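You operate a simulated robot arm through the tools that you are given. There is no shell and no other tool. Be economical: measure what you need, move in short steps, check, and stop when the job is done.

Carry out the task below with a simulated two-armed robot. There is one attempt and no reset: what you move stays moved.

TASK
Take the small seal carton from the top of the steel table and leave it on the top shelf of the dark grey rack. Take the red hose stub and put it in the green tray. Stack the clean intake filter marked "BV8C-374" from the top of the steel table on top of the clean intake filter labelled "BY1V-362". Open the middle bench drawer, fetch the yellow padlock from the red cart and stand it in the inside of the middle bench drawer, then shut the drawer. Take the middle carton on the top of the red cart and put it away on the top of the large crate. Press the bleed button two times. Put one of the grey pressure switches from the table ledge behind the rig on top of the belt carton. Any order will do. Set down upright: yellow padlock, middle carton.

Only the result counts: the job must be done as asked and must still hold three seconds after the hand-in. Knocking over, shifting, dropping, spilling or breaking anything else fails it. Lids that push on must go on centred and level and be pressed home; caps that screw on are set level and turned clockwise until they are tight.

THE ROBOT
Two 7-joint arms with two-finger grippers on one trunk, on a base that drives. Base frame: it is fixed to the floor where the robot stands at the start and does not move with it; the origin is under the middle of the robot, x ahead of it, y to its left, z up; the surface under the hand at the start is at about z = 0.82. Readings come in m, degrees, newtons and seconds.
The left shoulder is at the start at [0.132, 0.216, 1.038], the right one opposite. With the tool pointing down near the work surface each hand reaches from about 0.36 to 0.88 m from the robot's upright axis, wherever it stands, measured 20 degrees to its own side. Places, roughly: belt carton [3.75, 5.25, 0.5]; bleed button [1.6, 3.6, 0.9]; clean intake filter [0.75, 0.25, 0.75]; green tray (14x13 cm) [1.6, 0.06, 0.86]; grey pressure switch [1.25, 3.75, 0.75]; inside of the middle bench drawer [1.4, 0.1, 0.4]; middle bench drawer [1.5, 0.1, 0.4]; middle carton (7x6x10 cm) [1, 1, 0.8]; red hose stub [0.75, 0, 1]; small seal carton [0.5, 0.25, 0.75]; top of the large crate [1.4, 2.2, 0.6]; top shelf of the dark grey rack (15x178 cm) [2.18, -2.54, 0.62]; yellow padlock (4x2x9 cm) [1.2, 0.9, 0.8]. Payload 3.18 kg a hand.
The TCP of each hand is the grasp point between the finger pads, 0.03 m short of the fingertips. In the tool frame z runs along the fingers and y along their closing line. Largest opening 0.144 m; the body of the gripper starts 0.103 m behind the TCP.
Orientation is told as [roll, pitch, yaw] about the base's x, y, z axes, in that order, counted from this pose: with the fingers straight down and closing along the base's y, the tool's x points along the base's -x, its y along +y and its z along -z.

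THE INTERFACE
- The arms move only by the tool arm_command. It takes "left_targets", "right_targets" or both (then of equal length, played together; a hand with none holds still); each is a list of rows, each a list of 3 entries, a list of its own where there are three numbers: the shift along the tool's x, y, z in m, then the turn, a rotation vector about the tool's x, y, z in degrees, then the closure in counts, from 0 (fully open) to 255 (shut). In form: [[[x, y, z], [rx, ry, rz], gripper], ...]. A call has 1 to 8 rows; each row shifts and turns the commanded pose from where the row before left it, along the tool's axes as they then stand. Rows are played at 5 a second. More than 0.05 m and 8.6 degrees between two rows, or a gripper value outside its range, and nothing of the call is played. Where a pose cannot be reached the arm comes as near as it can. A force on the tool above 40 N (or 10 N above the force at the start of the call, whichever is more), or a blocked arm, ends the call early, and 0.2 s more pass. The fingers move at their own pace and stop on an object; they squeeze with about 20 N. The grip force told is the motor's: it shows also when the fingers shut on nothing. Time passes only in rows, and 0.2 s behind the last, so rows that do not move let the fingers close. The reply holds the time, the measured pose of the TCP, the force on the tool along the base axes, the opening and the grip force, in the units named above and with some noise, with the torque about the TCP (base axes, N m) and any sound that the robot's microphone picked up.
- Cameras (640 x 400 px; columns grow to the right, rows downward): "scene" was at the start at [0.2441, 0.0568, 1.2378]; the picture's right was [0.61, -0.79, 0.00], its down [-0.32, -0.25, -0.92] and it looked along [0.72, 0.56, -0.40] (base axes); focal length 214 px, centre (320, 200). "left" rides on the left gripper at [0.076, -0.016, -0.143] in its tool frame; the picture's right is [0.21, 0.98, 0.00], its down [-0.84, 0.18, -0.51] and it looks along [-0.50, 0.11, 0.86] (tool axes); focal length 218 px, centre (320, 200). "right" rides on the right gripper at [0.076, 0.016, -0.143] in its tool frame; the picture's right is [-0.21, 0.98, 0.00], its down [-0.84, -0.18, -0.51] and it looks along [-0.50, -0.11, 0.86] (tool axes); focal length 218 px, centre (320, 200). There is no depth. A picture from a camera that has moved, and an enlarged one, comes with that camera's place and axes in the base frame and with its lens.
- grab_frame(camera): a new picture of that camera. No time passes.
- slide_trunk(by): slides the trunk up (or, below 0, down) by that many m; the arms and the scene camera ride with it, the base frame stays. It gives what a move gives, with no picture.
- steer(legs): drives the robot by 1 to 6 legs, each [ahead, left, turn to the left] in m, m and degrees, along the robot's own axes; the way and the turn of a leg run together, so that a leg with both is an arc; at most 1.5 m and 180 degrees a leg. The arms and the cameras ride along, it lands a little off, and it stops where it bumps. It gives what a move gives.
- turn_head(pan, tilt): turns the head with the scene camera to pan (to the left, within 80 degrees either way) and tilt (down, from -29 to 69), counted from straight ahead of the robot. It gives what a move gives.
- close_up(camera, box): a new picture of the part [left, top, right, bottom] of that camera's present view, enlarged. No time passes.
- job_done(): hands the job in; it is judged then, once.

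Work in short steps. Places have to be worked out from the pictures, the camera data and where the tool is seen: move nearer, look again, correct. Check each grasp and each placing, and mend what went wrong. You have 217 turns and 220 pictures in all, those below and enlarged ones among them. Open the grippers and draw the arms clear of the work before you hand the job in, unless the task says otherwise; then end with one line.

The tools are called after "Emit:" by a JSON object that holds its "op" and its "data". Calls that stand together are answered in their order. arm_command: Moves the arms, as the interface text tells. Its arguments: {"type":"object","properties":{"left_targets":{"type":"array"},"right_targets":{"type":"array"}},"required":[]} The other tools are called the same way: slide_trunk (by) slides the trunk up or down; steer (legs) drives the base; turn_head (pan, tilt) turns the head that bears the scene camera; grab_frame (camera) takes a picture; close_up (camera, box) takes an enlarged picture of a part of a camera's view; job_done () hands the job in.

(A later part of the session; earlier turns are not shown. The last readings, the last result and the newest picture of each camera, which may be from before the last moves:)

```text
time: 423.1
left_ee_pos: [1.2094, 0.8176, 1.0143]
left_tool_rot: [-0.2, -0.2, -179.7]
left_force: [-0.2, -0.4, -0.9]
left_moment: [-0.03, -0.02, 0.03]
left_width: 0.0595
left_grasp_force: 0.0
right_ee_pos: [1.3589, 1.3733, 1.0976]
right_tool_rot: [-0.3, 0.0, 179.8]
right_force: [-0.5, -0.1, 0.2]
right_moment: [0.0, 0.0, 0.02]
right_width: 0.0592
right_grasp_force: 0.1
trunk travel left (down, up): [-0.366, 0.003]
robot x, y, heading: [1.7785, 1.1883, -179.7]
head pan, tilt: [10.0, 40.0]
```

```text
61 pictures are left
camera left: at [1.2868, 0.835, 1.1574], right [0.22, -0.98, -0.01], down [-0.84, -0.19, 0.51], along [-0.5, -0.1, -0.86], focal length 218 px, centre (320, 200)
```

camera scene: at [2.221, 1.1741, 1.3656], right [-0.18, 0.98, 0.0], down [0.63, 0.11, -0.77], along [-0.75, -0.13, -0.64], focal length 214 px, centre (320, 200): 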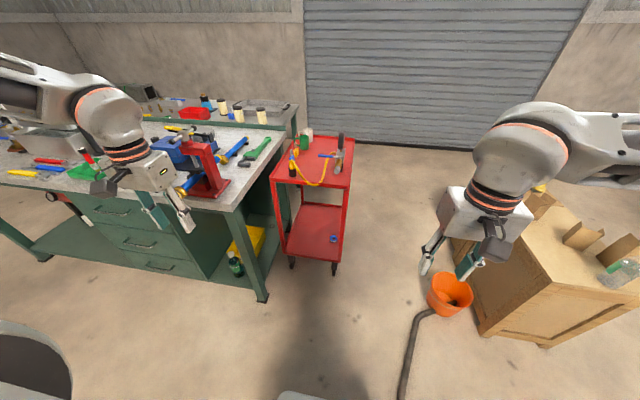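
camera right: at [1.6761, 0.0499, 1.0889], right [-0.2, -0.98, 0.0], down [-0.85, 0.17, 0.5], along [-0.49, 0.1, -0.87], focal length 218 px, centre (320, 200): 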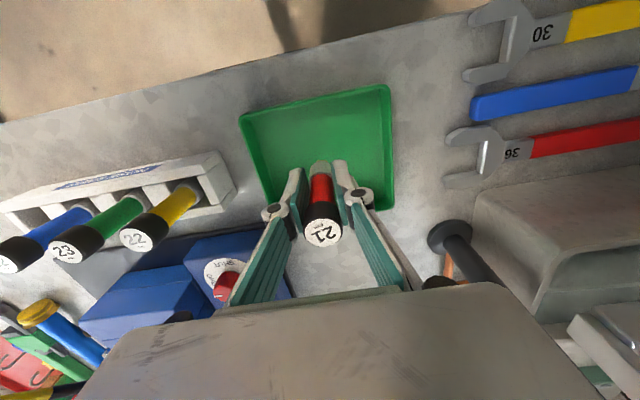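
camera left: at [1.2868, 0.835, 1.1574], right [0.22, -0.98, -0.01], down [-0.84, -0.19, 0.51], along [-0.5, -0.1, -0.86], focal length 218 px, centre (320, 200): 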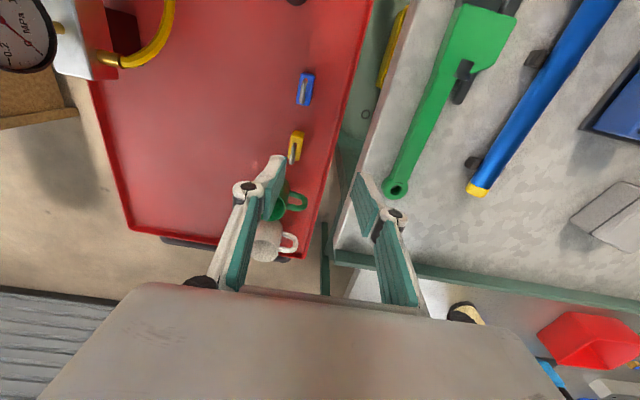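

The padlock is at about (1.18, 0.853), thin side along y. I zoom to refine.

Emit:
{"op": "close_up", "data": {"camera": "left", "box": [240, 60, 360, 260]}}

```text
2.00 times, centred on (300, 160) of left
camera zoom: at [1.2868, 0.835, 1.1574], right [0.22, -0.98, -0.01], down [-0.84, -0.19, 0.51], along [-0.5, -0.1, -0.86], focal length 436 px, centre (360, 280)
```

zoom: 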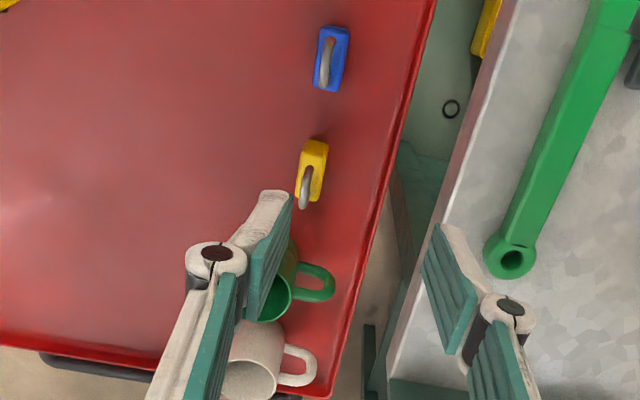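

Padlock body centre (1.185, 0.853). I move over it and down to z 0.93, then check.

Emit:
{"op": "arm_command", "data": {"left_targets": [[[-0.012, -0.018, 0.015], [0, 0, 0], 166], [[-0.0125, -0.0175, 0.02], [0, 0, 0], 166], [[0, 0, 0.025], [0, 0, 0], 166], [[0, 0, 0.024], [0, 0, 0], 166]]}}

Emit:
{"op": "close_up", "data": {"camera": "left", "box": [240, 60, 400, 260]}}

```text
time: 424.1
left_ee_pos: [1.1913, 0.8497, 0.9356]
left_tool_rot: [-0.3, -0.4, -179.6]
left_force: [0.0, -1.1, 0.2]
left_moment: [0.03, 0.02, 0.0]
left_width: 0.0504
left_grasp_force: 0.0
left hand out of reach, approached as far as the arm can: row 4
right_ee_pos: [1.3595, 1.3742, 1.099]
right_tool_rot: [-0.1, 0.0, 179.8]
right_force: [0.3, -0.3, -0.5]
right_moment: [0.03, 0.0, 0.03]
right_width: 0.0592
right_grasp_force: 0.1
trunk travel left (down, up): [-0.366, 0.003]
robot x, y, heading: [1.7763, 1.1897, 180.2]
head pan, tilt: [10.0, 40.0]
```

```text
2.00 times, centred on (320, 160) of left
camera zoom: at [1.2686, 0.8669, 1.0785], right [0.21, -0.98, -0.01], down [-0.84, -0.19, 0.51], along [-0.5, -0.1, -0.86], focal length 436 px, centre (320, 280)
```

zoom: 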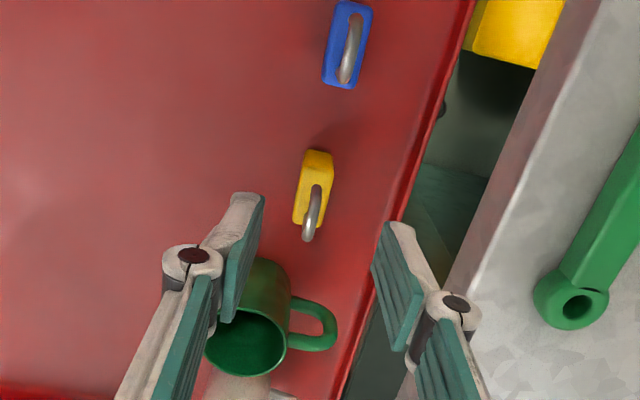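

Only small corrections are needed. I adjust xy and descend with the trunk.

Emit:
{"op": "arm_command", "data": {"left_targets": [[[-0.003, -0.007, 0], [0, 0, 0], 166]]}}

Emit:
{"op": "slide_trunk", "data": {"by": -0.06}}

Emit:
{"op": "close_up", "data": {"camera": "left", "box": [240, 60, 400, 260]}}

```text
time: 424.5
left_ee_pos: [1.1926, 0.8565, 0.9385]
left_tool_rot: [-0.4, -0.4, -179.6]
left_force: [-0.3, -0.1, 0.3]
left_moment: [0.01, -0.01, -0.01]
left_width: 0.0503
left_grasp_force: 0.1
left hand out of reach, approached as far as the arm can: row 1
right_ee_pos: [1.3607, 1.3757, 1.0981]
right_tool_rot: [-0.1, 0.0, 179.8]
right_force: [-0.2, -1.0, -0.4]
right_moment: [-0.01, 0.01, -0.02]
right_width: 0.0593
right_grasp_force: 0.1
trunk travel left (down, up): [-0.366, 0.003]
robot x, y, heading: [1.7788, 1.1878, 180.2]
head pan, tilt: [10.0, 40.0]
```

```text
time: 425.5
left_ee_pos: [1.1925, 0.8577, 0.8807]
left_tool_rot: [-0.3, -0.2, -179.6]
left_force: [-0.1, 0.7, 0.1]
left_moment: [-0.01, 0.0, 0.03]
left_width: 0.0503
left_grasp_force: 0.1
right_ee_pos: [1.3604, 1.3737, 1.0385]
right_tool_rot: [-0.1, -0.1, 179.8]
right_force: [-1.1, -0.1, -0.6]
right_moment: [-0.02, 0.02, 0.0]
right_width: 0.0595
right_grasp_force: 0.1
trunk travel left (down, up): [-0.306, 0.063]
robot x, y, heading: [1.7778, 1.189, 180.3]
head pan, tilt: [10.0, 40.0]
```

```text
2.00 times, centred on (320, 160) of left
camera zoom: at [1.2692, 0.873, 1.0232], right [0.21, -0.98, -0.01], down [-0.84, -0.19, 0.51], along [-0.5, -0.1, -0.86], focal length 436 px, centre (320, 280)
```

zoom: 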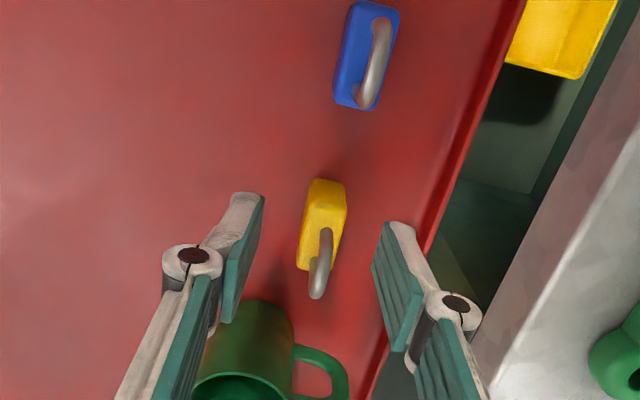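

Centred. The last 5 cm down, then close.

Emit:
{"op": "slide_trunk", "data": {"by": -0.05}}

Emit:
{"op": "arm_command", "data": {"left_targets": [[[0, 0, 0], [0, 0, 0], 255], [[0, 0, 0], [0, 0, 0], 255], [[0, 0, 0], [0, 0, 0], 255]]}}

Emit:
{"op": "slide_trunk", "data": {"by": 0.16}}

Emit:
{"op": "grab_frame", "data": {"camera": "left"}}

```text
time: 426.4
left_ee_pos: [1.1931, 0.8552, 0.8307]
left_tool_rot: [-0.2, -0.4, -179.6]
left_force: [1.5, -0.3, 0.8]
left_moment: [0.0, 0.0, 0.0]
left_width: 0.05
left_grasp_force: 0.0
right_ee_pos: [1.3604, 1.3737, 0.9887]
right_tool_rot: [0.0, -0.1, 179.9]
right_force: [-0.1, 0.6, 0.6]
right_moment: [0.0, 0.04, 0.05]
right_width: 0.0591
right_grasp_force: 0.1
trunk travel left (down, up): [-0.256, 0.113]
robot x, y, heading: [1.7804, 1.1899, 180.0]
head pan, tilt: [10.0, 40.0]
```

```text
time: 427.2
left_ee_pos: [1.1922, 0.8555, 0.8305]
left_tool_rot: [-0.3, -0.2, -179.6]
left_force: [-0.4, 0.5, 5.2]
left_moment: [-0.01, 0.11, 0.02]
left_width: 0.0193
left_grasp_force: 19.7
right_ee_pos: [1.3614, 1.3737, 0.9874]
right_tool_rot: [-0.1, 0.1, 179.7]
right_force: [0.4, -0.2, 0.2]
right_moment: [0.01, 0.01, 0.04]
right_width: 0.0595
right_grasp_force: 0.0
trunk travel left (down, up): [-0.256, 0.113]
robot x, y, heading: [1.7805, 1.1883, 180.0]
head pan, tilt: [10.0, 40.0]
```

```text
time: 428.6
left_ee_pos: [1.192, 0.8557, 0.9428]
left_tool_rot: [-0.3, -0.1, -179.6]
left_force: [-0.5, 0.4, -0.3]
left_moment: [0.01, 0.0, 0.03]
left_width: 0.0194
left_grasp_force: 20.1
right_ee_pos: [1.3615, 1.3735, 1.1014]
right_tool_rot: [-0.1, 0.1, 179.8]
right_force: [0.1, 0.6, 0.0]
right_moment: [-0.01, 0.01, 0.01]
right_width: 0.0592
right_grasp_force: 0.1
right hand out of reach, approached as far as the arm can: row 1
trunk travel left (down, up): [-0.369, 0.0]
robot x, y, heading: [1.7761, 1.1892, 179.9]
head pan, tilt: [10.0, 40.0]
```

```text
57 pictures are left
camera left: at [1.2688, 0.8729, 1.0857], right [0.22, -0.98, -0.01], down [-0.84, -0.19, 0.51], along [-0.5, -0.1, -0.86], focal length 218 px, centre (320, 200)
```

left: 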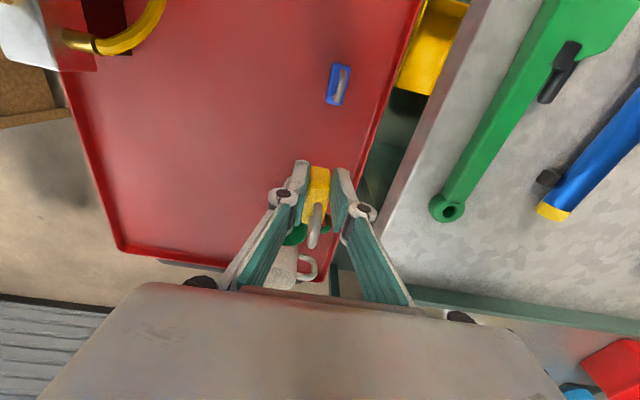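

The padlock is held. I raise and draw the hand in, then back away to the corridor.

Emit:
{"op": "arm_command", "data": {"left_targets": [[[0.02, -0.015, -0.035], [0, 0, 0], 255], [[0.03, -0.015, -0.035], [0, 0, 0], 255], [[0.04, 0, -0.02], [0, 0, 0], 255], [[0.04, 0, 0], [0, 0, 0], 255]]}}

Emit:
{"op": "steer", "data": {"legs": [[-0.62, 0, 0]]}}

```text
time: 429.6
left_ee_pos: [1.3235, 0.8879, 1.0338]
left_tool_rot: [-0.3, -0.2, -179.8]
left_force: [0.6, 0.2, -1.3]
left_moment: [0.02, -0.03, -0.01]
left_width: 0.0193
left_grasp_force: 20.0
right_ee_pos: [1.3607, 1.3735, 1.1024]
right_tool_rot: [-0.2, 0.0, 179.8]
right_force: [0.1, -0.7, -0.9]
right_moment: [-0.02, 0.01, -0.04]
right_width: 0.0592
right_grasp_force: 0.1
trunk travel left (down, up): [-0.369, 0.0]
robot x, y, heading: [1.7765, 1.19, 180.1]
head pan, tilt: [10.0, 40.0]
```

```text
time: 433.1
left_ee_pos: [1.9352, 0.8892, 1.0328]
left_tool_rot: [-0.4, -0.1, -179.8]
left_force: [0.5, -0.4, -1.0]
left_moment: [-0.03, -0.02, 0.01]
left_width: 0.0194
left_grasp_force: 20.3
right_ee_pos: [1.9742, 1.374, 1.1014]
right_tool_rot: [-0.1, 0.0, 179.6]
right_force: [0.2, 0.4, 0.6]
right_moment: [0.01, -0.01, -0.02]
right_width: 0.0592
right_grasp_force: 0.1
trunk travel left (down, up): [-0.369, 0.0]
robot x, y, heading: [2.392, 1.188, 179.8]
head pan, tilt: [10.0, 40.0]
```

Now the drawer. I drive back along the corridor so that the right hand faces the middle handle.

Emit:
{"op": "steer", "data": {"legs": [[0, 1.2, 0.3]]}}

Emit:
{"op": "arm_command", "data": {"right_targets": [[[0, 0, 0], [0, 0, 8.2], 130], [[0, 0, 0], [0, 0, 8.2], 130], [[0, 0, 0], [0, 0, 8.2], 130], [[0, 0, 0], [0, 0, 8.2], 130], [[0, 0, 0], [0, 0, 8.2], 130], [[0, 0, 0], [0, 0, 8.2], 130], [[0, 0, 0], [0, 0, 8.2], 130], [[0, 0, 0], [0, 0, 8.2], 130]]}}

```text
time: 443.8
left_ee_pos: [1.9474, -0.3086, 1.0324]
left_tool_rot: [-0.3, -0.2, -178.9]
left_force: [0.5, -0.8, -0.9]
left_moment: [0.0, -0.02, -0.04]
left_width: 0.0193
left_grasp_force: 20.1
right_ee_pos: [1.9785, 0.1787, 1.101]
right_tool_rot: [-0.1, 0.0, -179.5]
right_force: [-1.0, 0.4, 0.7]
right_moment: [0.0, -0.03, 0.0]
right_width: 0.0593
right_grasp_force: 0.1
trunk travel left (down, up): [-0.369, 0.0]
robot x, y, heading: [2.3957, -0.0002, -179.4]
head pan, tilt: [10.0, 40.0]
```

```text
time: 445.6
left_ee_pos: [1.9455, -0.3079, 1.032]
left_tool_rot: [-0.2, -0.3, -178.8]
left_force: [0.6, -0.1, -0.7]
left_moment: [0.01, -0.01, -0.04]
left_width: 0.0196
left_grasp_force: 20.2
right_ee_pos: [1.9778, 0.1782, 1.1018]
right_tool_rot: [0.0, -0.1, 114.9]
right_force: [1.0, -0.5, 1.0]
right_moment: [0.0, 0.0, 0.01]
right_width: 0.0705
right_grasp_force: 0.1
trunk travel left (down, up): [-0.369, 0.0]
robot x, y, heading: [2.398, -0.0003, -179.2]
head pan, tilt: [10.0, 40.0]
```

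The wrist turns well. I finish the 90° turn, lower the trunk, and tilt the fingers 30° toward the bench.

Emit:
{"op": "slide_trunk", "data": {"by": -0.3}}

Emit:
{"op": "arm_command", "data": {"right_targets": [[[0, 0, 0], [0, 0, 8.3], 130], [[0, 0, 0.02], [0, 0, 8.3], 130], [[0, 0, 0.03], [0, 0, 8.3], 130], [[0, 0, 0.03], [-7.5, 0, 0], 130], [[0, 0, 0.03], [-7.5, 0, 0], 130], [[0, 0, 0.03], [-7.5, 0, 0], 130], [[0, 0, 0.03], [-7.5, 0, 0], 130]]}}

Emit:
{"op": "turn_head", "data": {"pan": -10, "tilt": 40}}

Emit:
{"op": "grab_frame", "data": {"camera": "scene"}}

```text
time: 448.6
left_ee_pos: [1.9464, -0.3085, 0.7348]
left_tool_rot: [-0.3, -0.2, -178.9]
left_force: [0.1, -0.8, -0.5]
left_moment: [-0.01, 0.07, 0.01]
left_width: 0.0194
left_grasp_force: 20.6
right_ee_pos: [1.9782, 0.1792, 0.8022]
right_tool_rot: [0.0, -0.3, 115.0]
right_force: [-0.5, 0.0, -0.4]
right_moment: [-0.01, -0.02, 0.01]
right_width: 0.0704
right_grasp_force: 0.0
trunk travel left (down, up): [-0.069, 0.3]
robot x, y, heading: [2.3976, -0.0015, -179.2]
head pan, tilt: [10.0, 40.0]
```

```text
time: 450.2
left_ee_pos: [1.9467, -0.3113, 0.7329]
left_tool_rot: [-0.4, -0.4, -178.7]
left_force: [1.3, 0.1, -0.6]
left_moment: [0.03, 0.08, 0.04]
left_width: 0.0194
left_grasp_force: 20.3
right_ee_pos: [1.8934, 0.1438, 0.6317]
right_tool_rot: [30.3, -0.1, 90.4]
right_force: [1.0, 0.5, -0.1]
right_moment: [-0.04, 0.05, 0.01]
right_width: 0.0705
right_grasp_force: 0.1
right hand out of reach, approached as far as the arm can: row 2, 3, 4, 5, 6
trunk travel left (down, up): [-0.069, 0.3]
robot x, y, heading: [2.3988, -0.0041, -179.2]
head pan, tilt: [10.0, 40.0]
```

```text
time: 451.0
left_ee_pos: [1.945, -0.3093, 0.7335]
left_tool_rot: [-0.3, -0.1, -178.9]
left_force: [0.1, -0.5, -0.6]
left_moment: [-0.01, -0.05, -0.01]
left_width: 0.0195
left_grasp_force: 20.3
right_ee_pos: [1.8951, 0.1443, 0.6297]
right_tool_rot: [29.9, 0.1, 90.3]
right_force: [-0.5, -0.1, 0.1]
right_moment: [0.0, 0.01, 0.03]
right_width: 0.0706
right_grasp_force: 0.0
trunk travel left (down, up): [-0.069, 0.3]
robot x, y, heading: [2.3971, -0.0043, -179.4]
head pan, tilt: [-10.0, 40.0]
```

```text
56 pictures are left
camera scene: at [2.083, 0.0088, 1.1407], right [0.16, 0.99, 0.0], down [0.63, -0.1, -0.77], along [-0.76, 0.12, -0.64], focal length 214 px, centre (320, 200)
```

scene: 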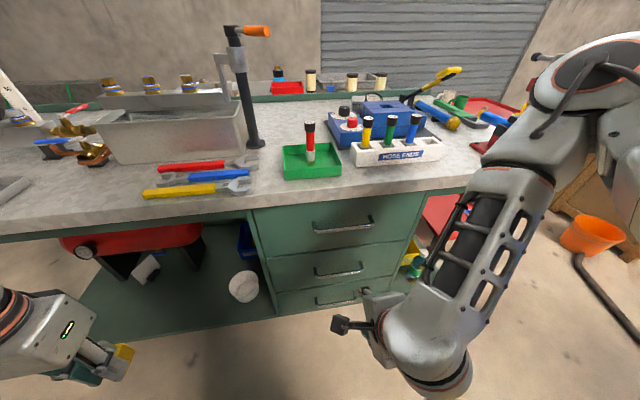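

I zoom to measure the middle handle precisely.

Emit:
{"op": "close_up", "data": {"camera": "scene", "box": [260, 190, 400, 320]}}

Emit:
{"op": "grab_frame", "data": {"camera": "right"}}

```text
3.08 times, centred on (330, 255) of scene
camera zoom: at [2.083, 0.0088, 1.1407], right [0.16, 0.99, 0.0], down [0.63, -0.1, -0.77], along [-0.76, 0.12, -0.64], focal length 660 px, centre (289, 31)
```

zoom: 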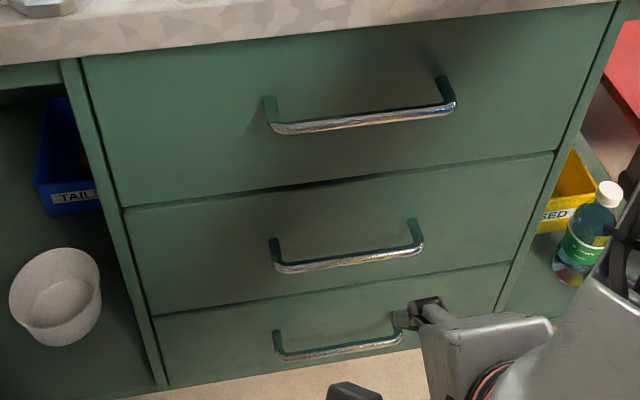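

```text
54 pictures are left
camera right: at [1.9506, 0.0689, 0.7609], right [-0.85, 0.21, 0.49], down [0.4, 0.85, 0.35], along [-0.34, 0.49, -0.8], focal length 218 px, centre (320, 200)
```

right: 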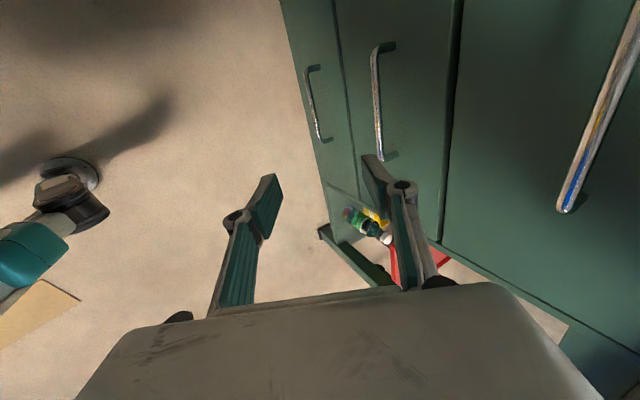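

Triangulated: the middle handle bar is at x 1.70, z 0.485, y 0.055–0.21. I bring the narrowly opened right fingers to 8 cm short of it.

Emit:
{"op": "arm_command", "data": {"right_targets": [[[0.003, 0.0241, 0.0327], [0, 0, 0], 205], [[0.003, 0.0241, 0.0327], [0, 0, 0], 205], [[0.003, 0.0241, 0.0327], [0, 0, 0], 205], [[0.003, 0.0241, 0.0327], [0, 0, 0], 205]]}}

Emit:
{"op": "grab_frame", "data": {"camera": "right"}}

```text
time: 452.0
left_ee_pos: [1.9458, -0.3081, 0.7317]
left_tool_rot: [-0.3, -0.1, -178.9]
left_force: [0.5, 0.2, -0.8]
left_moment: [-0.02, -0.01, -0.01]
left_width: 0.0195
left_grasp_force: 19.4
right_ee_pos: [1.7447, 0.1342, 0.5629]
right_tool_rot: [29.9, -0.1, 90.0]
right_force: [-0.1, -0.3, -0.1]
right_moment: [0.03, -0.06, 0.0]
right_width: 0.0282
right_grasp_force: 0.1
trunk travel left (down, up): [-0.069, 0.3]
robot x, y, heading: [2.4003, -0.0031, -179.5]
head pan, tilt: [-10.0, 40.0]
```

```text
53 pictures are left
camera right: at [1.8016, 0.0582, 0.6944], right [-0.85, 0.21, 0.49], down [0.41, 0.84, 0.35], along [-0.34, 0.5, -0.8], focal length 218 px, centre (320, 200)
```

right: 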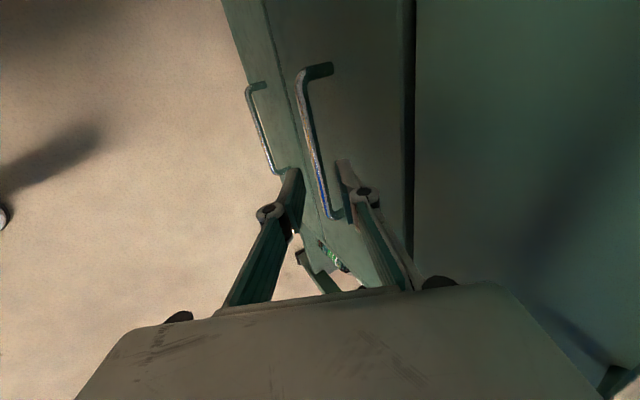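

The bar lies between the fingertips. I advance 6 cm along the fingers and look.

Emit:
{"op": "arm_command", "data": {"right_targets": [[[0, 0, 0.03], [0, 0, 0], 205], [[0, 0, 0.025], [0, 0, 0], 205]]}}

Emit:
{"op": "close_up", "data": {"camera": "right", "box": [220, 60, 420, 260]}}

```text
time: 452.6
left_ee_pos: [1.9454, -0.3098, 0.7333]
left_tool_rot: [-0.2, -0.2, -179.0]
left_force: [-0.1, 0.9, -1.0]
left_moment: [0.0, 0.0, 0.02]
left_width: 0.0193
left_grasp_force: 19.9
right_ee_pos: [1.7171, 0.1351, 0.5158]
right_tool_rot: [30.0, -0.3, 90.1]
right_force: [0.6, -0.2, 0.1]
right_moment: [-0.01, 0.0, -0.01]
right_width: 0.0281
right_grasp_force: 0.1
trunk travel left (down, up): [-0.069, 0.3]
robot x, y, heading: [2.3963, -0.0013, -179.6]
head pan, tilt: [-10.0, 40.0]
```

```text
2.00 times, centred on (320, 160) of right
camera zoom: at [1.774, 0.0583, 0.6467], right [-0.85, 0.21, 0.49], down [0.41, 0.84, 0.35], along [-0.34, 0.5, -0.8], focal length 436 px, centre (320, 280)
```

zoom: 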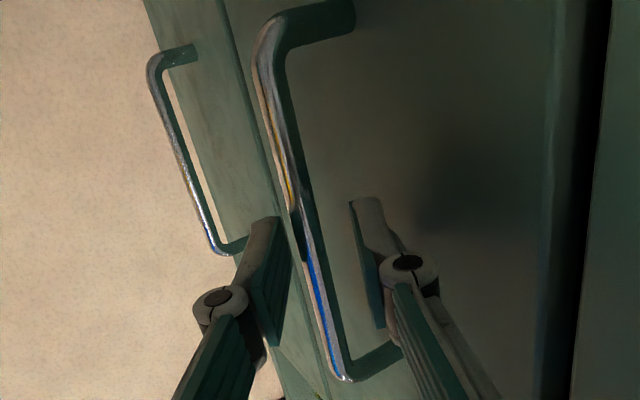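

Good alignment. 2.2 cm more and close on the bar.

Emit:
{"op": "arm_command", "data": {"right_targets": [[[0, 0, 0.011], [0, 0, 0], 205], [[0, 0, 0.011], [0, 0, 0], 205], [[0, 0, 0], [0, 0, 0], 255], [[0, 0, 0], [0, 0, 0], 255]]}}

Emit:
{"op": "close_up", "data": {"camera": "right", "box": [220, 60, 420, 260]}}

```text
time: 453.6
left_ee_pos: [1.9458, -0.3093, 0.7322]
left_tool_rot: [-0.4, -0.1, -178.9]
left_force: [-0.1, -0.3, -0.9]
left_moment: [0.02, -0.02, -0.02]
left_width: 0.019
left_grasp_force: 20.0
right_ee_pos: [1.7098, 0.1342, 0.4946]
right_tool_rot: [29.7, -0.3, 90.0]
right_force: [18.6, 0.7, -1.9]
right_moment: [0.0, -0.09, -0.58]
right_width: 0.0105
right_grasp_force: 40.6
trunk travel left (down, up): [-0.069, 0.3]
robot x, y, heading: [2.3977, -0.0066, -179.1]
head pan, tilt: [-10.0, 40.0]
```

```text
2.00 times, centred on (320, 160) of right
camera zoom: at [1.7655, 0.0582, 0.6259], right [-0.85, 0.21, 0.48], down [0.41, 0.84, 0.35], along [-0.34, 0.5, -0.8], focal length 436 px, centre (320, 280)
```

zoom: 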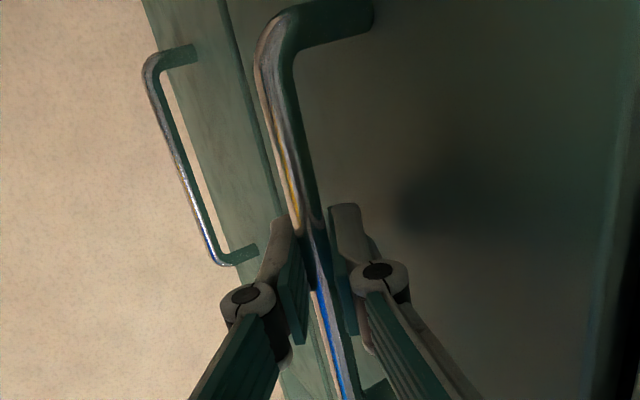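

The bar is held. I pull the drawer open by backing the base 0.2 m.

Emit:
{"op": "steer", "data": {"legs": [[-0.2, 0, 0]]}}

Emit:
{"op": "turn_head", "data": {"pan": -5, "tilt": 42}}

Emit:
{"op": "grab_frame", "data": {"camera": "scene"}}

```text
time: 455.2
left_ee_pos: [2.1442, -0.3061, 0.732]
left_tool_rot: [-0.4, 0.0, -178.9]
left_force: [0.2, -0.2, -0.8]
left_moment: [0.02, 0.01, 0.01]
left_width: 0.0194
left_grasp_force: 19.7
right_ee_pos: [1.9052, 0.135, 0.496]
right_tool_rot: [29.9, 0.0, 90.3]
right_force: [0.4, -22.4, -25.2]
right_moment: [-0.43, -0.1, -0.34]
right_width: 0.0112
right_grasp_force: 41.4
trunk travel left (down, up): [-0.069, 0.3]
robot x, y, heading: [2.5976, 0.0019, -179.1]
head pan, tilt: [-10.0, 40.0]
```

```text
time: 455.9
left_ee_pos: [2.1442, -0.3061, 0.7331]
left_tool_rot: [-0.2, -0.1, -178.9]
left_force: [0.2, 0.5, -1.6]
left_moment: [-0.01, -0.03, 0.01]
left_width: 0.0197
left_grasp_force: 19.7
right_ee_pos: [1.9068, 0.1339, 0.4952]
right_tool_rot: [29.8, -0.1, 90.2]
right_force: [1.7, -3.8, -14.3]
right_moment: [0.05, -0.06, -0.64]
right_width: 0.0106
right_grasp_force: 41.4
trunk travel left (down, up): [-0.069, 0.3]
robot x, y, heading: [2.5985, -0.0014, -179.4]
head pan, tilt: [-5.0, 42.0]
```

```text
50 pictures are left
camera scene: at [2.2817, 0.0039, 1.1374], right [0.07, 1.0, 0.0], down [0.67, -0.05, -0.74], along [-0.74, 0.06, -0.67], focal length 214 px, centre (320, 200)
```

scene: 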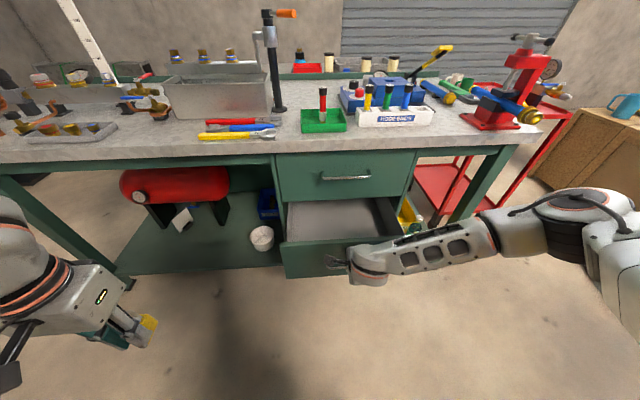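

The drawer is open 0.2 m. I release the handle and withdraw the right hand upward.

Emit:
{"op": "arm_command", "data": {"right_targets": [[[0, 0, 0], [0, 0, 0], 205], [[0, 0, 0], [0, 0, 0], 205], [[0, 0, -0.03], [0, 0, 0], 205], [[0, 0, -0.04], [0, 0, 0], 205], [[0, 0, -0.045], [0, 0, 0], 205], [[0, 0, -0.045], [0, 0, 0], 205], [[0, 0, -0.045], [0, 0, 0], 205]]}}

Emit:
{"op": "steer", "data": {"legs": [[0, -0.33, 0]]}}

Emit:
{"op": "grab_frame", "data": {"camera": "scene"}}

```text
time: 457.5
left_ee_pos: [2.1462, -0.3067, 0.7332]
left_tool_rot: [-0.4, -0.2, -178.9]
left_force: [0.0, -0.4, -0.6]
left_moment: [0.0, 0.0, -0.02]
left_width: 0.0195
left_grasp_force: 19.7
right_ee_pos: [2.0088, 0.1355, 0.6759]
right_tool_rot: [30.0, -0.1, 90.2]
right_force: [-0.6, 0.6, 0.6]
right_moment: [0.0, 0.02, -0.04]
right_width: 0.0281
right_grasp_force: 0.0
trunk travel left (down, up): [-0.069, 0.3]
robot x, y, heading: [2.5989, -0.0015, -179.2]
head pan, tilt: [-5.0, 42.0]
```

```text
time: 460.9
left_ee_pos: [2.14, 0.0245, 0.7315]
left_tool_rot: [-0.4, -0.3, -179.0]
left_force: [-0.2, -0.2, -0.1]
left_moment: [0.0, -0.01, -0.03]
left_width: 0.0195
left_grasp_force: 19.9
right_ee_pos: [2.0049, 0.467, 0.6749]
right_tool_rot: [30.0, 0.0, 90.1]
right_force: [0.0, 0.0, 1.0]
right_moment: [-0.01, -0.04, 0.01]
right_width: 0.0283
right_grasp_force: 0.0
trunk travel left (down, up): [-0.069, 0.3]
robot x, y, heading: [2.5952, 0.3289, -179.4]
head pan, tilt: [-5.0, 42.0]
```

```text
49 pictures are left
camera scene: at [2.2789, 0.3342, 1.1377], right [0.08, 1.0, 0.0], down [0.67, -0.05, -0.74], along [-0.74, 0.06, -0.67], focal length 214 px, centre (320, 200)
```

scene: 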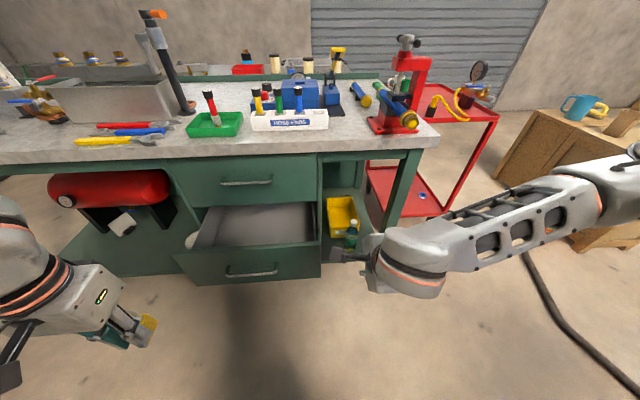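

I draw the right hand back, then drive ahead so the left hand comes over the open drawer.

Emit:
{"op": "arm_command", "data": {"right_targets": [[[0, -0.0347, -0.02], [0, 0, 0], 205], [[0, -0.0347, -0.02], [0, 0, 0], 205], [[0, -0.0347, -0.02], [0, 0, 0], 205]]}}

Emit:
{"op": "steer", "data": {"legs": [[0.25, -0.03, 0]]}}

Emit:
{"op": "arm_command", "data": {"left_targets": [[[-0.02, -0.03, 0], [0, 0, 0], 255], [[-0.03, -0.02, 0], [0, 0, 0], 255], [[-0.03, -0.01, 0], [0, 0, 0], 255]]}}

Emit:
{"op": "grab_frame", "data": {"camera": "left"}}

```text
time: 461.7
left_ee_pos: [2.1405, 0.0229, 0.7331]
left_tool_rot: [-0.3, -0.1, -179.1]
left_force: [0.9, 0.1, -1.1]
left_moment: [0.0, -0.01, -0.01]
left_width: 0.0194
left_grasp_force: 19.6
right_ee_pos: [2.1018, 0.4432, 0.6637]
right_tool_rot: [30.0, -0.1, 90.0]
right_force: [0.7, 0.3, 0.1]
right_moment: [-0.01, 0.0, 0.01]
right_width: 0.0281
right_grasp_force: 0.1
right hand out of reach, approached as far as the arm can: row 2, 3
trunk travel left (down, up): [-0.069, 0.3]
robot x, y, heading: [2.5895, 0.3308, -179.7]
head pan, tilt: [-5.0, 42.0]
```

```text
time: 463.6
left_ee_pos: [1.8908, 0.0518, 0.7321]
left_tool_rot: [-0.3, -0.1, -179.0]
left_force: [0.5, -0.6, -1.6]
left_moment: [0.01, -0.03, -0.01]
left_width: 0.0196
left_grasp_force: 20.2
right_ee_pos: [1.8509, 0.4712, 0.6638]
right_tool_rot: [29.8, -0.2, 89.9]
right_force: [-0.3, 0.0, -0.9]
right_moment: [0.02, -0.02, -0.03]
right_width: 0.0283
right_grasp_force: 0.1
trunk travel left (down, up): [-0.069, 0.3]
robot x, y, heading: [2.3427, 0.3574, -179.5]
head pan, tilt: [-5.0, 42.0]
```

```text
time: 464.4
left_ee_pos: [1.8093, 0.1119, 0.733]
left_tool_rot: [-0.2, -0.1, -179.0]
left_force: [0.7, 0.0, -0.5]
left_moment: [0.0, -0.07, 0.0]
left_width: 0.0196
left_grasp_force: 20.1
right_ee_pos: [1.8514, 0.4712, 0.6628]
right_tool_rot: [29.9, -0.1, 90.0]
right_force: [0.2, 1.1, 0.0]
right_moment: [0.02, 0.0, 0.0]
right_width: 0.0279
right_grasp_force: 0.1
trunk travel left (down, up): [-0.069, 0.3]
robot x, y, heading: [2.3417, 0.3558, -179.5]
head pan, tilt: [-5.0, 42.0]
```

```text
48 pictures are left
camera left: at [1.8856, 0.1285, 0.8751], right [0.23, -0.97, -0.01], down [-0.84, -0.2, 0.51], along [-0.5, -0.11, -0.86], focal length 218 px, centre (320, 200)
```

left: 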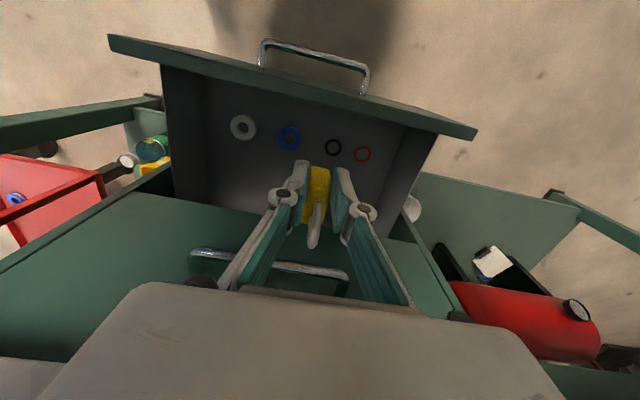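

Rings lie in the drawer along x≈1.745; my hand at x 1.81 is over the free front strip. I lower the left hand.

Emit:
{"op": "arm_command", "data": {"left_targets": [[[0.0, 0, 0.04], [0, 0, 0], 255], [[0.0, 0, 0.04], [0, 0, 0], 255], [[0, 0, 0.04], [0, 0, 0], 255], [[0, 0, 0.04], [0, 0, 0], 255], [[0, 0, 0.03], [0, 0, 0], 255]]}}

Emit:
{"op": "grab_frame", "data": {"camera": "left"}}

```text
time: 465.6
left_ee_pos: [1.809, 0.112, 0.5418]
left_tool_rot: [-0.2, -0.2, -179.0]
left_force: [0.1, -0.6, -0.8]
left_moment: [0.01, -0.05, -0.03]
left_width: 0.0193
left_grasp_force: 19.8
right_ee_pos: [1.8511, 0.4715, 0.6636]
right_tool_rot: [29.9, -0.1, 90.1]
right_force: [-0.6, 0.3, 0.5]
right_moment: [-0.03, 0.0, 0.0]
right_width: 0.0283
right_grasp_force: 0.1
trunk travel left (down, up): [-0.069, 0.3]
robot x, y, heading: [2.3465, 0.3551, -179.5]
head pan, tilt: [-5.0, 42.0]
```

```text
47 pictures are left
camera left: at [1.8856, 0.1291, 0.6848], right [0.23, -0.97, -0.01], down [-0.84, -0.2, 0.51], along [-0.5, -0.11, -0.86], focal length 218 px, centre (320, 200)
```

left: 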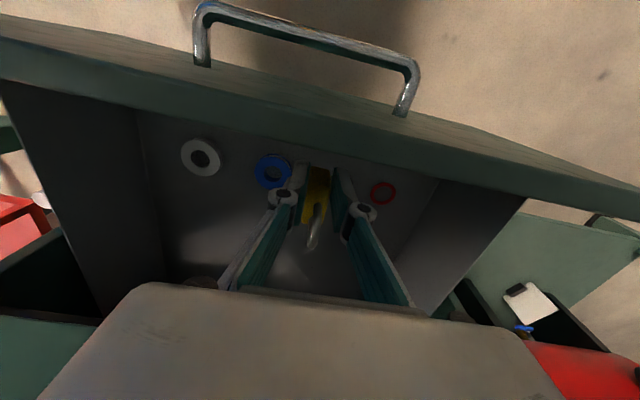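

The hand camera bracket would hit the drawer's front panel when I go lower, so the drawer must open further. I raise the left hand and use the right fingertips as a hook inside the front panel.

Emit:
{"op": "arm_command", "data": {"left_targets": [[[0, 0, -0.045], [0, 0, 0], 255], [[0, 0, -0.045], [0, 0, 0], 255], [[0, 0, -0.045], [0, 0, 0], 255], [[0, 0.01, -0.045], [0, 0, 0], 255]], "right_targets": [[[0, 0, 0], [0, 0, 0], 255], [[0.045, 0.0065, 0.0038], [0, 0, 0], 255], [[0.045, 0.0065, 0.0038], [0, 0, 0], 255], [[0.045, 0.0065, 0.0038], [0, 0, 0], 255]]}}

Emit:
{"op": "grab_frame", "data": {"camera": "scene"}}

```text
time: 466.6
left_ee_pos: [1.8107, 0.0995, 0.7238]
left_tool_rot: [-0.3, -0.2, -179.1]
left_force: [0.1, -0.3, -0.5]
left_moment: [-0.02, 0.05, -0.02]
left_width: 0.0195
left_grasp_force: 19.9
right_ee_pos: [1.8296, 0.3347, 0.664]
right_tool_rot: [30.0, -0.2, 90.1]
right_force: [0.1, 0.6, 0.8]
right_moment: [-0.01, 0.0, -0.01]
right_width: 0.0
right_grasp_force: 19.7
trunk travel left (down, up): [-0.069, 0.3]
robot x, y, heading: [2.3439, 0.3559, -179.5]
head pan, tilt: [-5.0, 42.0]
```

```text
46 pictures are left
camera scene: at [2.0301, 0.3613, 1.1383], right [0.08, 1.0, 0.0], down [0.67, -0.05, -0.74], along [-0.74, 0.06, -0.67], focal length 214 px, centre (320, 200)
```

scene: 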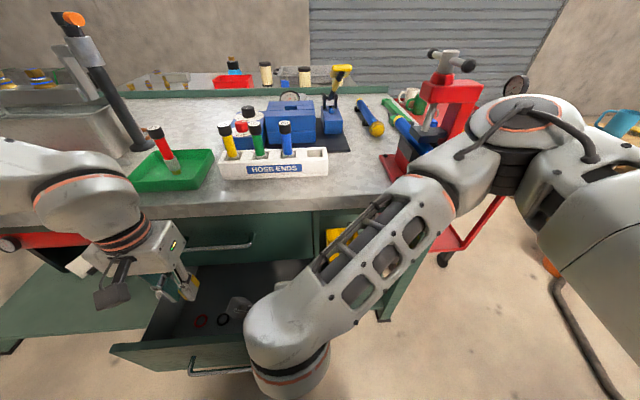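

I shift the right fingers to y≈0.28 and lower them inside the front panel.

Emit:
{"op": "arm_command", "data": {"right_targets": [[[0.028, 0.0065, 0.004], [0, 0, 0], 255], [[0.027, 0.0065, 0.0035], [0, 0, 0], 255], [[0, -0.0175, 0.0303], [0, 0, 0], 255], [[0, -0.0175, 0.0303], [0, 0, 0], 255], [[0, -0.0175, 0.0303], [0, 0, 0], 255]]}}

Emit:
{"op": "grab_frame", "data": {"camera": "right"}}

```text
time: 468.0
left_ee_pos: [1.8118, 0.0981, 0.7251]
left_tool_rot: [-0.3, -0.5, -178.9]
left_force: [-0.6, -0.4, -1.9]
left_moment: [-0.04, -0.01, -0.03]
left_width: 0.0196
left_grasp_force: 20.0
right_ee_pos: [1.7759, 0.3074, 0.5722]
right_tool_rot: [31.0, 1.1, 84.8]
right_force: [0.4, 1.0, 0.6]
right_moment: [0.03, -0.01, -0.02]
right_width: 0.0001
right_grasp_force: 19.9
trunk travel left (down, up): [-0.069, 0.3]
robot x, y, heading: [2.3432, 0.3561, -179.3]
head pan, tilt: [-5.0, 42.0]
stopped in row 5 (right hand): the arm was blocked; the commanded pose is now the measured one
```

```text
45 pictures are left
camera right: at [1.8269, 0.2284, 0.7047], right [-0.81, 0.29, 0.5], down [0.49, 0.81, 0.33], along [-0.31, 0.51, -0.8], focal length 218 px, centre (320, 200)
```

right: 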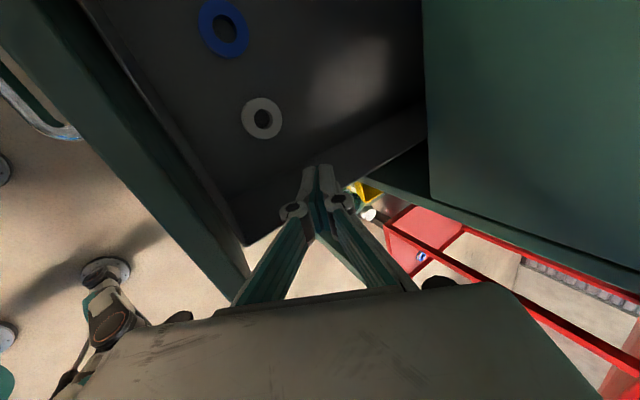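

The fingertips are inside the drawer, about 4 cm below the panel's top edge. I back the base to pull the drawer further.

Emit:
{"op": "steer", "data": {"legs": [[-0.18, 0, 0]]}}

Emit:
{"op": "grab_frame", "data": {"camera": "scene"}}

Emit:
{"op": "grab_frame", "data": {"camera": "left"}}

```text
time: 469.5
left_ee_pos: [1.99, 0.1015, 0.7228]
left_tool_rot: [-0.3, -0.2, -179.0]
left_force: [-0.3, -0.9, -0.7]
left_moment: [0.01, -0.04, 0.03]
left_width: 0.0195
left_grasp_force: 20.0
right_ee_pos: [1.9567, 0.3108, 0.5702]
right_tool_rot: [30.6, 1.3, 84.7]
right_force: [0.2, -0.8, 0.1]
right_moment: [0.02, 0.01, 0.0]
right_width: 0.0
right_grasp_force: 20.0
trunk travel left (down, up): [-0.069, 0.3]
robot x, y, heading: [2.5255, 0.3587, -179.4]
head pan, tilt: [-5.0, 42.0]
```

```text
44 pictures are left
camera scene: at [2.2093, 0.3634, 1.1379], right [0.08, 1.0, 0.0], down [0.67, -0.05, -0.74], along [-0.74, 0.06, -0.67], focal length 214 px, centre (320, 200)
```

scene: 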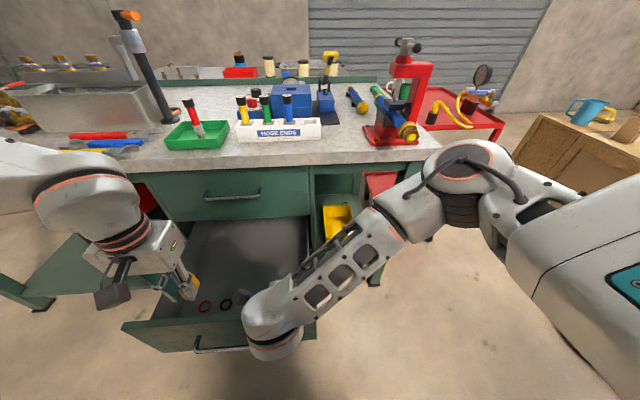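

```text
43 pictures are left
camera left: at [2.0664, 0.119, 0.8651], right [0.23, -0.97, -0.01], down [-0.84, -0.2, 0.51], along [-0.5, -0.11, -0.86], focal length 218 px, centre (320, 200)
```

left: 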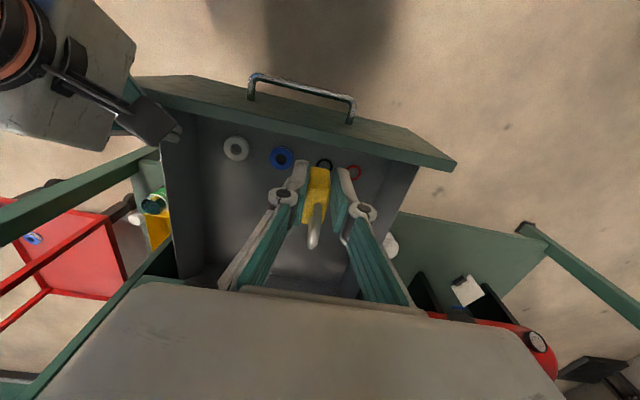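

The drawer is now open 0.33 m; rings at x≈1.87, leaving free floor behind them at x≈1.81. I move in 0.1 m and bring the padlock there.

Emit:
{"op": "steer", "data": {"legs": [[0.1, 0, 0]]}}

Emit:
{"op": "arm_command", "data": {"left_targets": [[[-0.04, 0, 0.02], [0, 0, 0], 255], [[-0.035, 0, 0.03], [0, 0, 0], 255], [[0, 0, 0.04], [0, 0, 0], 255], [[0, 0, 0.04], [0, 0, 0], 255], [[0, 0, 0.04], [0, 0, 0], 255]]}}

Emit:
{"op": "grab_frame", "data": {"camera": "left"}}

```text
time: 470.6
left_ee_pos: [1.889, 0.1, 0.7218]
left_tool_rot: [-0.3, -0.1, -179.0]
left_force: [-0.6, 0.0, -0.5]
left_moment: [0.0, -0.02, -0.02]
left_width: 0.0195
left_grasp_force: 20.1
right_ee_pos: [1.856, 0.3085, 0.5691]
right_tool_rot: [30.6, 1.2, 84.8]
right_force: [0.4, 0.1, -0.2]
right_moment: [0.03, 0.01, 0.02]
right_width: 0.0002
right_grasp_force: 20.0
trunk travel left (down, up): [-0.069, 0.3]
robot x, y, heading: [2.4234, 0.3575, -179.5]
head pan, tilt: [-5.0, 42.0]
```

```text
time: 471.8
left_ee_pos: [1.8125, 0.0997, 0.5508]
left_tool_rot: [-0.2, -0.1, -179.1]
left_force: [-0.3, 0.0, -0.7]
left_moment: [-0.01, -0.03, 0.02]
left_width: 0.0196
left_grasp_force: 19.8
right_ee_pos: [1.8545, 0.3085, 0.568]
right_tool_rot: [30.4, 1.2, 84.6]
right_force: [-0.7, 0.1, 0.3]
right_moment: [0.0, 0.01, 0.0]
right_width: 0.0001
right_grasp_force: 20.4
trunk travel left (down, up): [-0.069, 0.3]
robot x, y, heading: [2.4251, 0.3545, -179.5]
head pan, tilt: [-5.0, 42.0]
```

```text
42 pictures are left
camera left: at [1.8894, 0.1172, 0.6939], right [0.23, -0.97, -0.01], down [-0.84, -0.2, 0.51], along [-0.5, -0.11, -0.86], focal length 218 px, centre (320, 200)
```

left: 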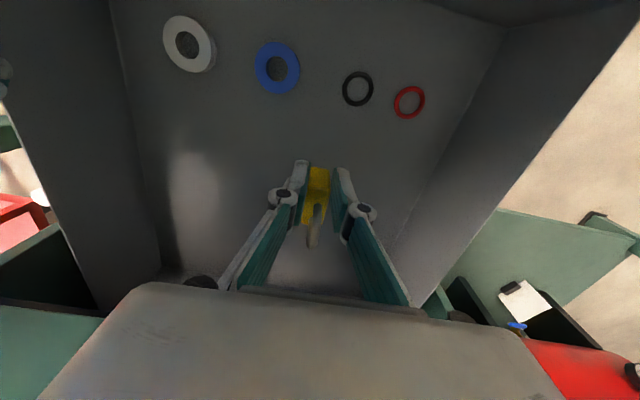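

The padlock will land well clear of the rings. I lower further.

Emit:
{"op": "arm_command", "data": {"left_targets": [[[0, 0, 0.04], [0, 0, 0], 255], [[0, 0, 0.04], [0, 0, 0], 255], [[0, 0, 0.03], [0, 0, 0], 255], [[0, 0, 0.015], [0, 0, 0], 255]]}}

```text
time: 472.8
left_ee_pos: [1.8113, 0.1007, 0.4315]
left_tool_rot: [-0.4, -0.6, -178.9]
left_force: [1.5, -1.6, 15.4]
left_moment: [-0.06, -0.08, 0.02]
left_width: 0.0195
left_grasp_force: 19.6
right_ee_pos: [1.8553, 0.3092, 0.5727]
right_tool_rot: [30.8, 1.3, 84.8]
right_force: [-0.4, -0.3, 0.2]
right_moment: [-0.02, 0.0, -0.01]
right_width: 0.0
right_grasp_force: 20.3
trunk travel left (down, up): [-0.069, 0.3]
robot x, y, heading: [2.4217, 0.3588, -179.3]
head pan, tilt: [-5.0, 42.0]
```

Contact at 0.43 (floor ≈0.39). I check, then release.

Emit:
{"op": "arm_command", "data": {"left_targets": [[[0, 0, -0.002], [0, 0, 0], 255], [[0, 0, 0], [0, 0, 0], 225], [[0, 0, 0], [0, 0, 0], 180], [[0, 0, -0.03], [0, 0, 0], 180], [[0, 0, -0.04], [0, 0, 0], 180], [[0, 0, -0.04], [0, 0, 0], 180], [[0, 0, -0.04], [0, 0, 0], 180]]}}

Emit:
{"op": "grab_frame", "data": {"camera": "left"}}

```text
time: 474.4
left_ee_pos: [1.8146, 0.1001, 0.5806]
left_tool_rot: [-0.3, -0.3, -179.0]
left_force: [-0.2, 0.2, -0.2]
left_moment: [-0.01, 0.03, -0.03]
left_width: 0.0422
left_grasp_force: 0.0
right_ee_pos: [1.855, 0.3106, 0.5714]
right_tool_rot: [30.7, 1.2, 84.5]
right_force: [0.5, 0.0, 0.3]
right_moment: [-0.02, -0.01, -0.02]
right_width: 0.0
right_grasp_force: 20.2
trunk travel left (down, up): [-0.069, 0.3]
robot x, y, heading: [2.4231, 0.3585, -179.1]
head pan, tilt: [-5.0, 42.0]
```

```text
41 pictures are left
camera left: at [1.8914, 0.1173, 0.7231], right [0.23, -0.97, -0.01], down [-0.84, -0.2, 0.51], along [-0.5, -0.11, -0.86], focal length 218 px, centre (320, 200)
```

left: 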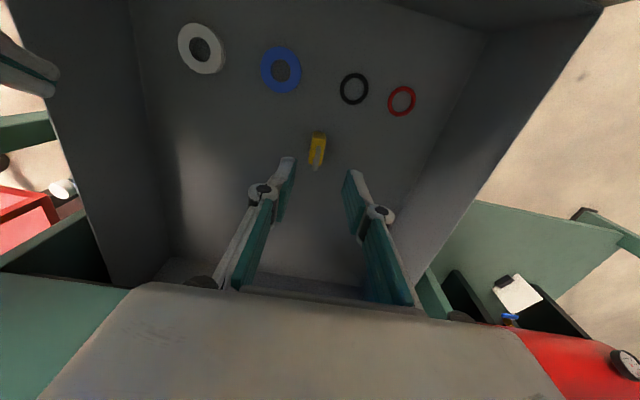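

The padlock stands upright in the drawer. I lift both hands out, back off and line the right hand up in front of the panel.

Emit:
{"op": "arm_command", "data": {"left_targets": [[[0, 0, -0.045], [0, 0, 0], 180], [[0, 0, -0.045], [0, 0, 0], 180], [[0, 0, -0.045], [0, 0, 0], 180], [[0, 0, -0.03], [0, 0, 0], 180]], "right_targets": [[[0, 0.02, -0.035], [0, 0, 0], 255], [[0, 0.02, -0.035], [0, 0, 0], 255], [[0, 0.02, -0.035], [0, 0, 0], 255], [[0, 0.01, -0.017], [0, 0, 0], 255]]}}

Emit:
{"op": "steer", "data": {"legs": [[-0.22, 0, 0], [0, 0.17, 0]]}}

Emit:
{"op": "arm_command", "data": {"right_targets": [[[0, -0.02, 0.035], [0, 0, 2.6], 255], [[0, -0.02, 0.035], [0, 0, 2.6], 255], [[0, -0.02, 0.035], [0, 0, 0], 255]]}}

Emit:
{"op": "grab_frame", "data": {"camera": "scene"}}

```text
time: 475.4
left_ee_pos: [1.8151, 0.0984, 0.746]
left_tool_rot: [-0.2, -0.2, -179.0]
left_force: [-0.6, -0.5, 0.0]
left_moment: [0.02, 0.03, -0.02]
left_width: 0.0423
left_grasp_force: 0.0
right_ee_pos: [1.8562, 0.3128, 0.71]
right_tool_rot: [30.5, 1.2, 84.7]
right_force: [0.9, -0.8, -1.4]
right_moment: [-0.05, -0.02, 0.02]
right_width: 0.0
right_grasp_force: 19.8
trunk travel left (down, up): [-0.069, 0.3]
robot x, y, heading: [2.4194, 0.363, -179.5]
head pan, tilt: [-5.0, 42.0]
```

```text
time: 478.9
left_ee_pos: [2.0375, -0.0694, 0.7442]
left_tool_rot: [-0.3, -0.2, -179.0]
left_force: [0.4, -0.2, 0.4]
left_moment: [0.02, -0.03, -0.01]
left_width: 0.0425
left_grasp_force: 0.0
right_ee_pos: [2.0796, 0.1435, 0.711]
right_tool_rot: [30.5, 1.1, 84.6]
right_force: [0.1, -0.9, -0.2]
right_moment: [-0.01, 0.03, 0.04]
right_width: 0.0
right_grasp_force: 19.8
trunk travel left (down, up): [-0.069, 0.3]
robot x, y, heading: [2.647, 0.1844, -179.2]
head pan, tilt: [-5.0, 42.0]
```

```text
time: 479.7
left_ee_pos: [2.0377, -0.0708, 0.7447]
left_tool_rot: [-0.3, -0.1, -179.0]
left_force: [0.1, 0.5, 0.4]
left_moment: [0.02, -0.01, -0.02]
left_width: 0.0425
left_grasp_force: 0.1
right_ee_pos: [2.0709, 0.14, 0.5917]
right_tool_rot: [30.4, 4.4, 79.2]
right_force: [-0.1, 0.2, 0.0]
right_moment: [-0.05, 0.04, 0.03]
right_width: 0.0002
right_grasp_force: 19.7
trunk travel left (down, up): [-0.069, 0.3]
robot x, y, heading: [2.6452, 0.1869, -179.4]
head pan, tilt: [-5.0, 42.0]
```

```text
40 pictures are left
camera scene: at [2.3302, 0.1935, 1.1374], right [0.08, 1.0, 0.0], down [0.67, -0.05, -0.74], along [-0.74, 0.06, -0.67], focal length 214 px, centre (320, 200)
```

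scene: 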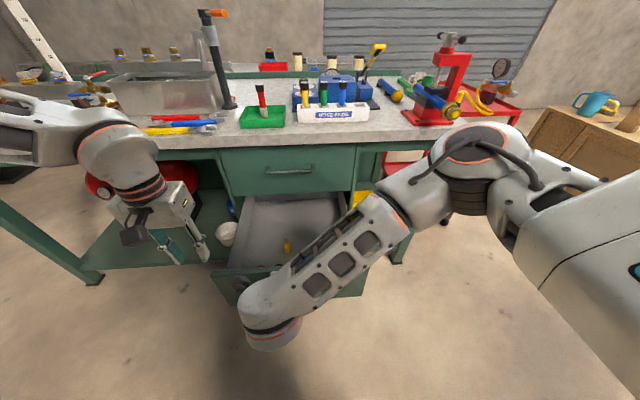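

I retract the left hand so it won't meet the bench, and lower the right fingertips below the panel's top edge.

Emit:
{"op": "arm_command", "data": {"left_targets": [[[0.04, 0, 0], [0, 0, 0], 180], [[0.04, 0, 0], [0, 0, 0], 180], [[0.04, 0, 0], [0, 0, 0], 180], [[0.03, 0, 0], [0, 0, 0], 180]], "right_targets": [[[0, -0.01, 0.0175], [0, 0, 0], 255], [[0, -0.01, 0.0175], [0, 0, 0], 255], [[0, 0, 0], [0, 0, 0], 255], [[0, 0, 0], [0, 0, 0], 255]]}}

Emit:
{"op": "grab_frame", "data": {"camera": "right"}}

```text
time: 480.7
left_ee_pos: [2.1882, -0.066, 0.7435]
left_tool_rot: [-0.2, -0.3, -179.0]
left_force: [-0.8, -0.2, -0.2]
left_moment: [-0.01, 0.0, 0.0]
left_width: 0.0423
left_grasp_force: 0.0
right_ee_pos: [2.0653, 0.142, 0.5543]
right_tool_rot: [30.3, 4.6, 78.5]
right_force: [-0.3, -0.2, -1.1]
right_moment: [0.0, 0.0, -0.03]
right_width: 0.0002
right_grasp_force: 20.5
trunk travel left (down, up): [-0.069, 0.3]
robot x, y, heading: [2.6416, 0.1865, -179.4]
head pan, tilt: [-5.0, 42.0]
```

```text
39 pictures are left
camera right: at [2.1084, 0.0658, 0.6906], right [-0.78, 0.41, 0.48], down [0.58, 0.77, 0.28], along [-0.25, 0.49, -0.83], focal length 218 px, centre (320, 200)
```

right: 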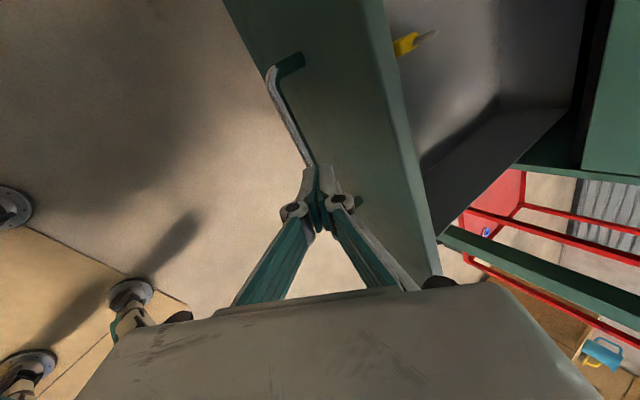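

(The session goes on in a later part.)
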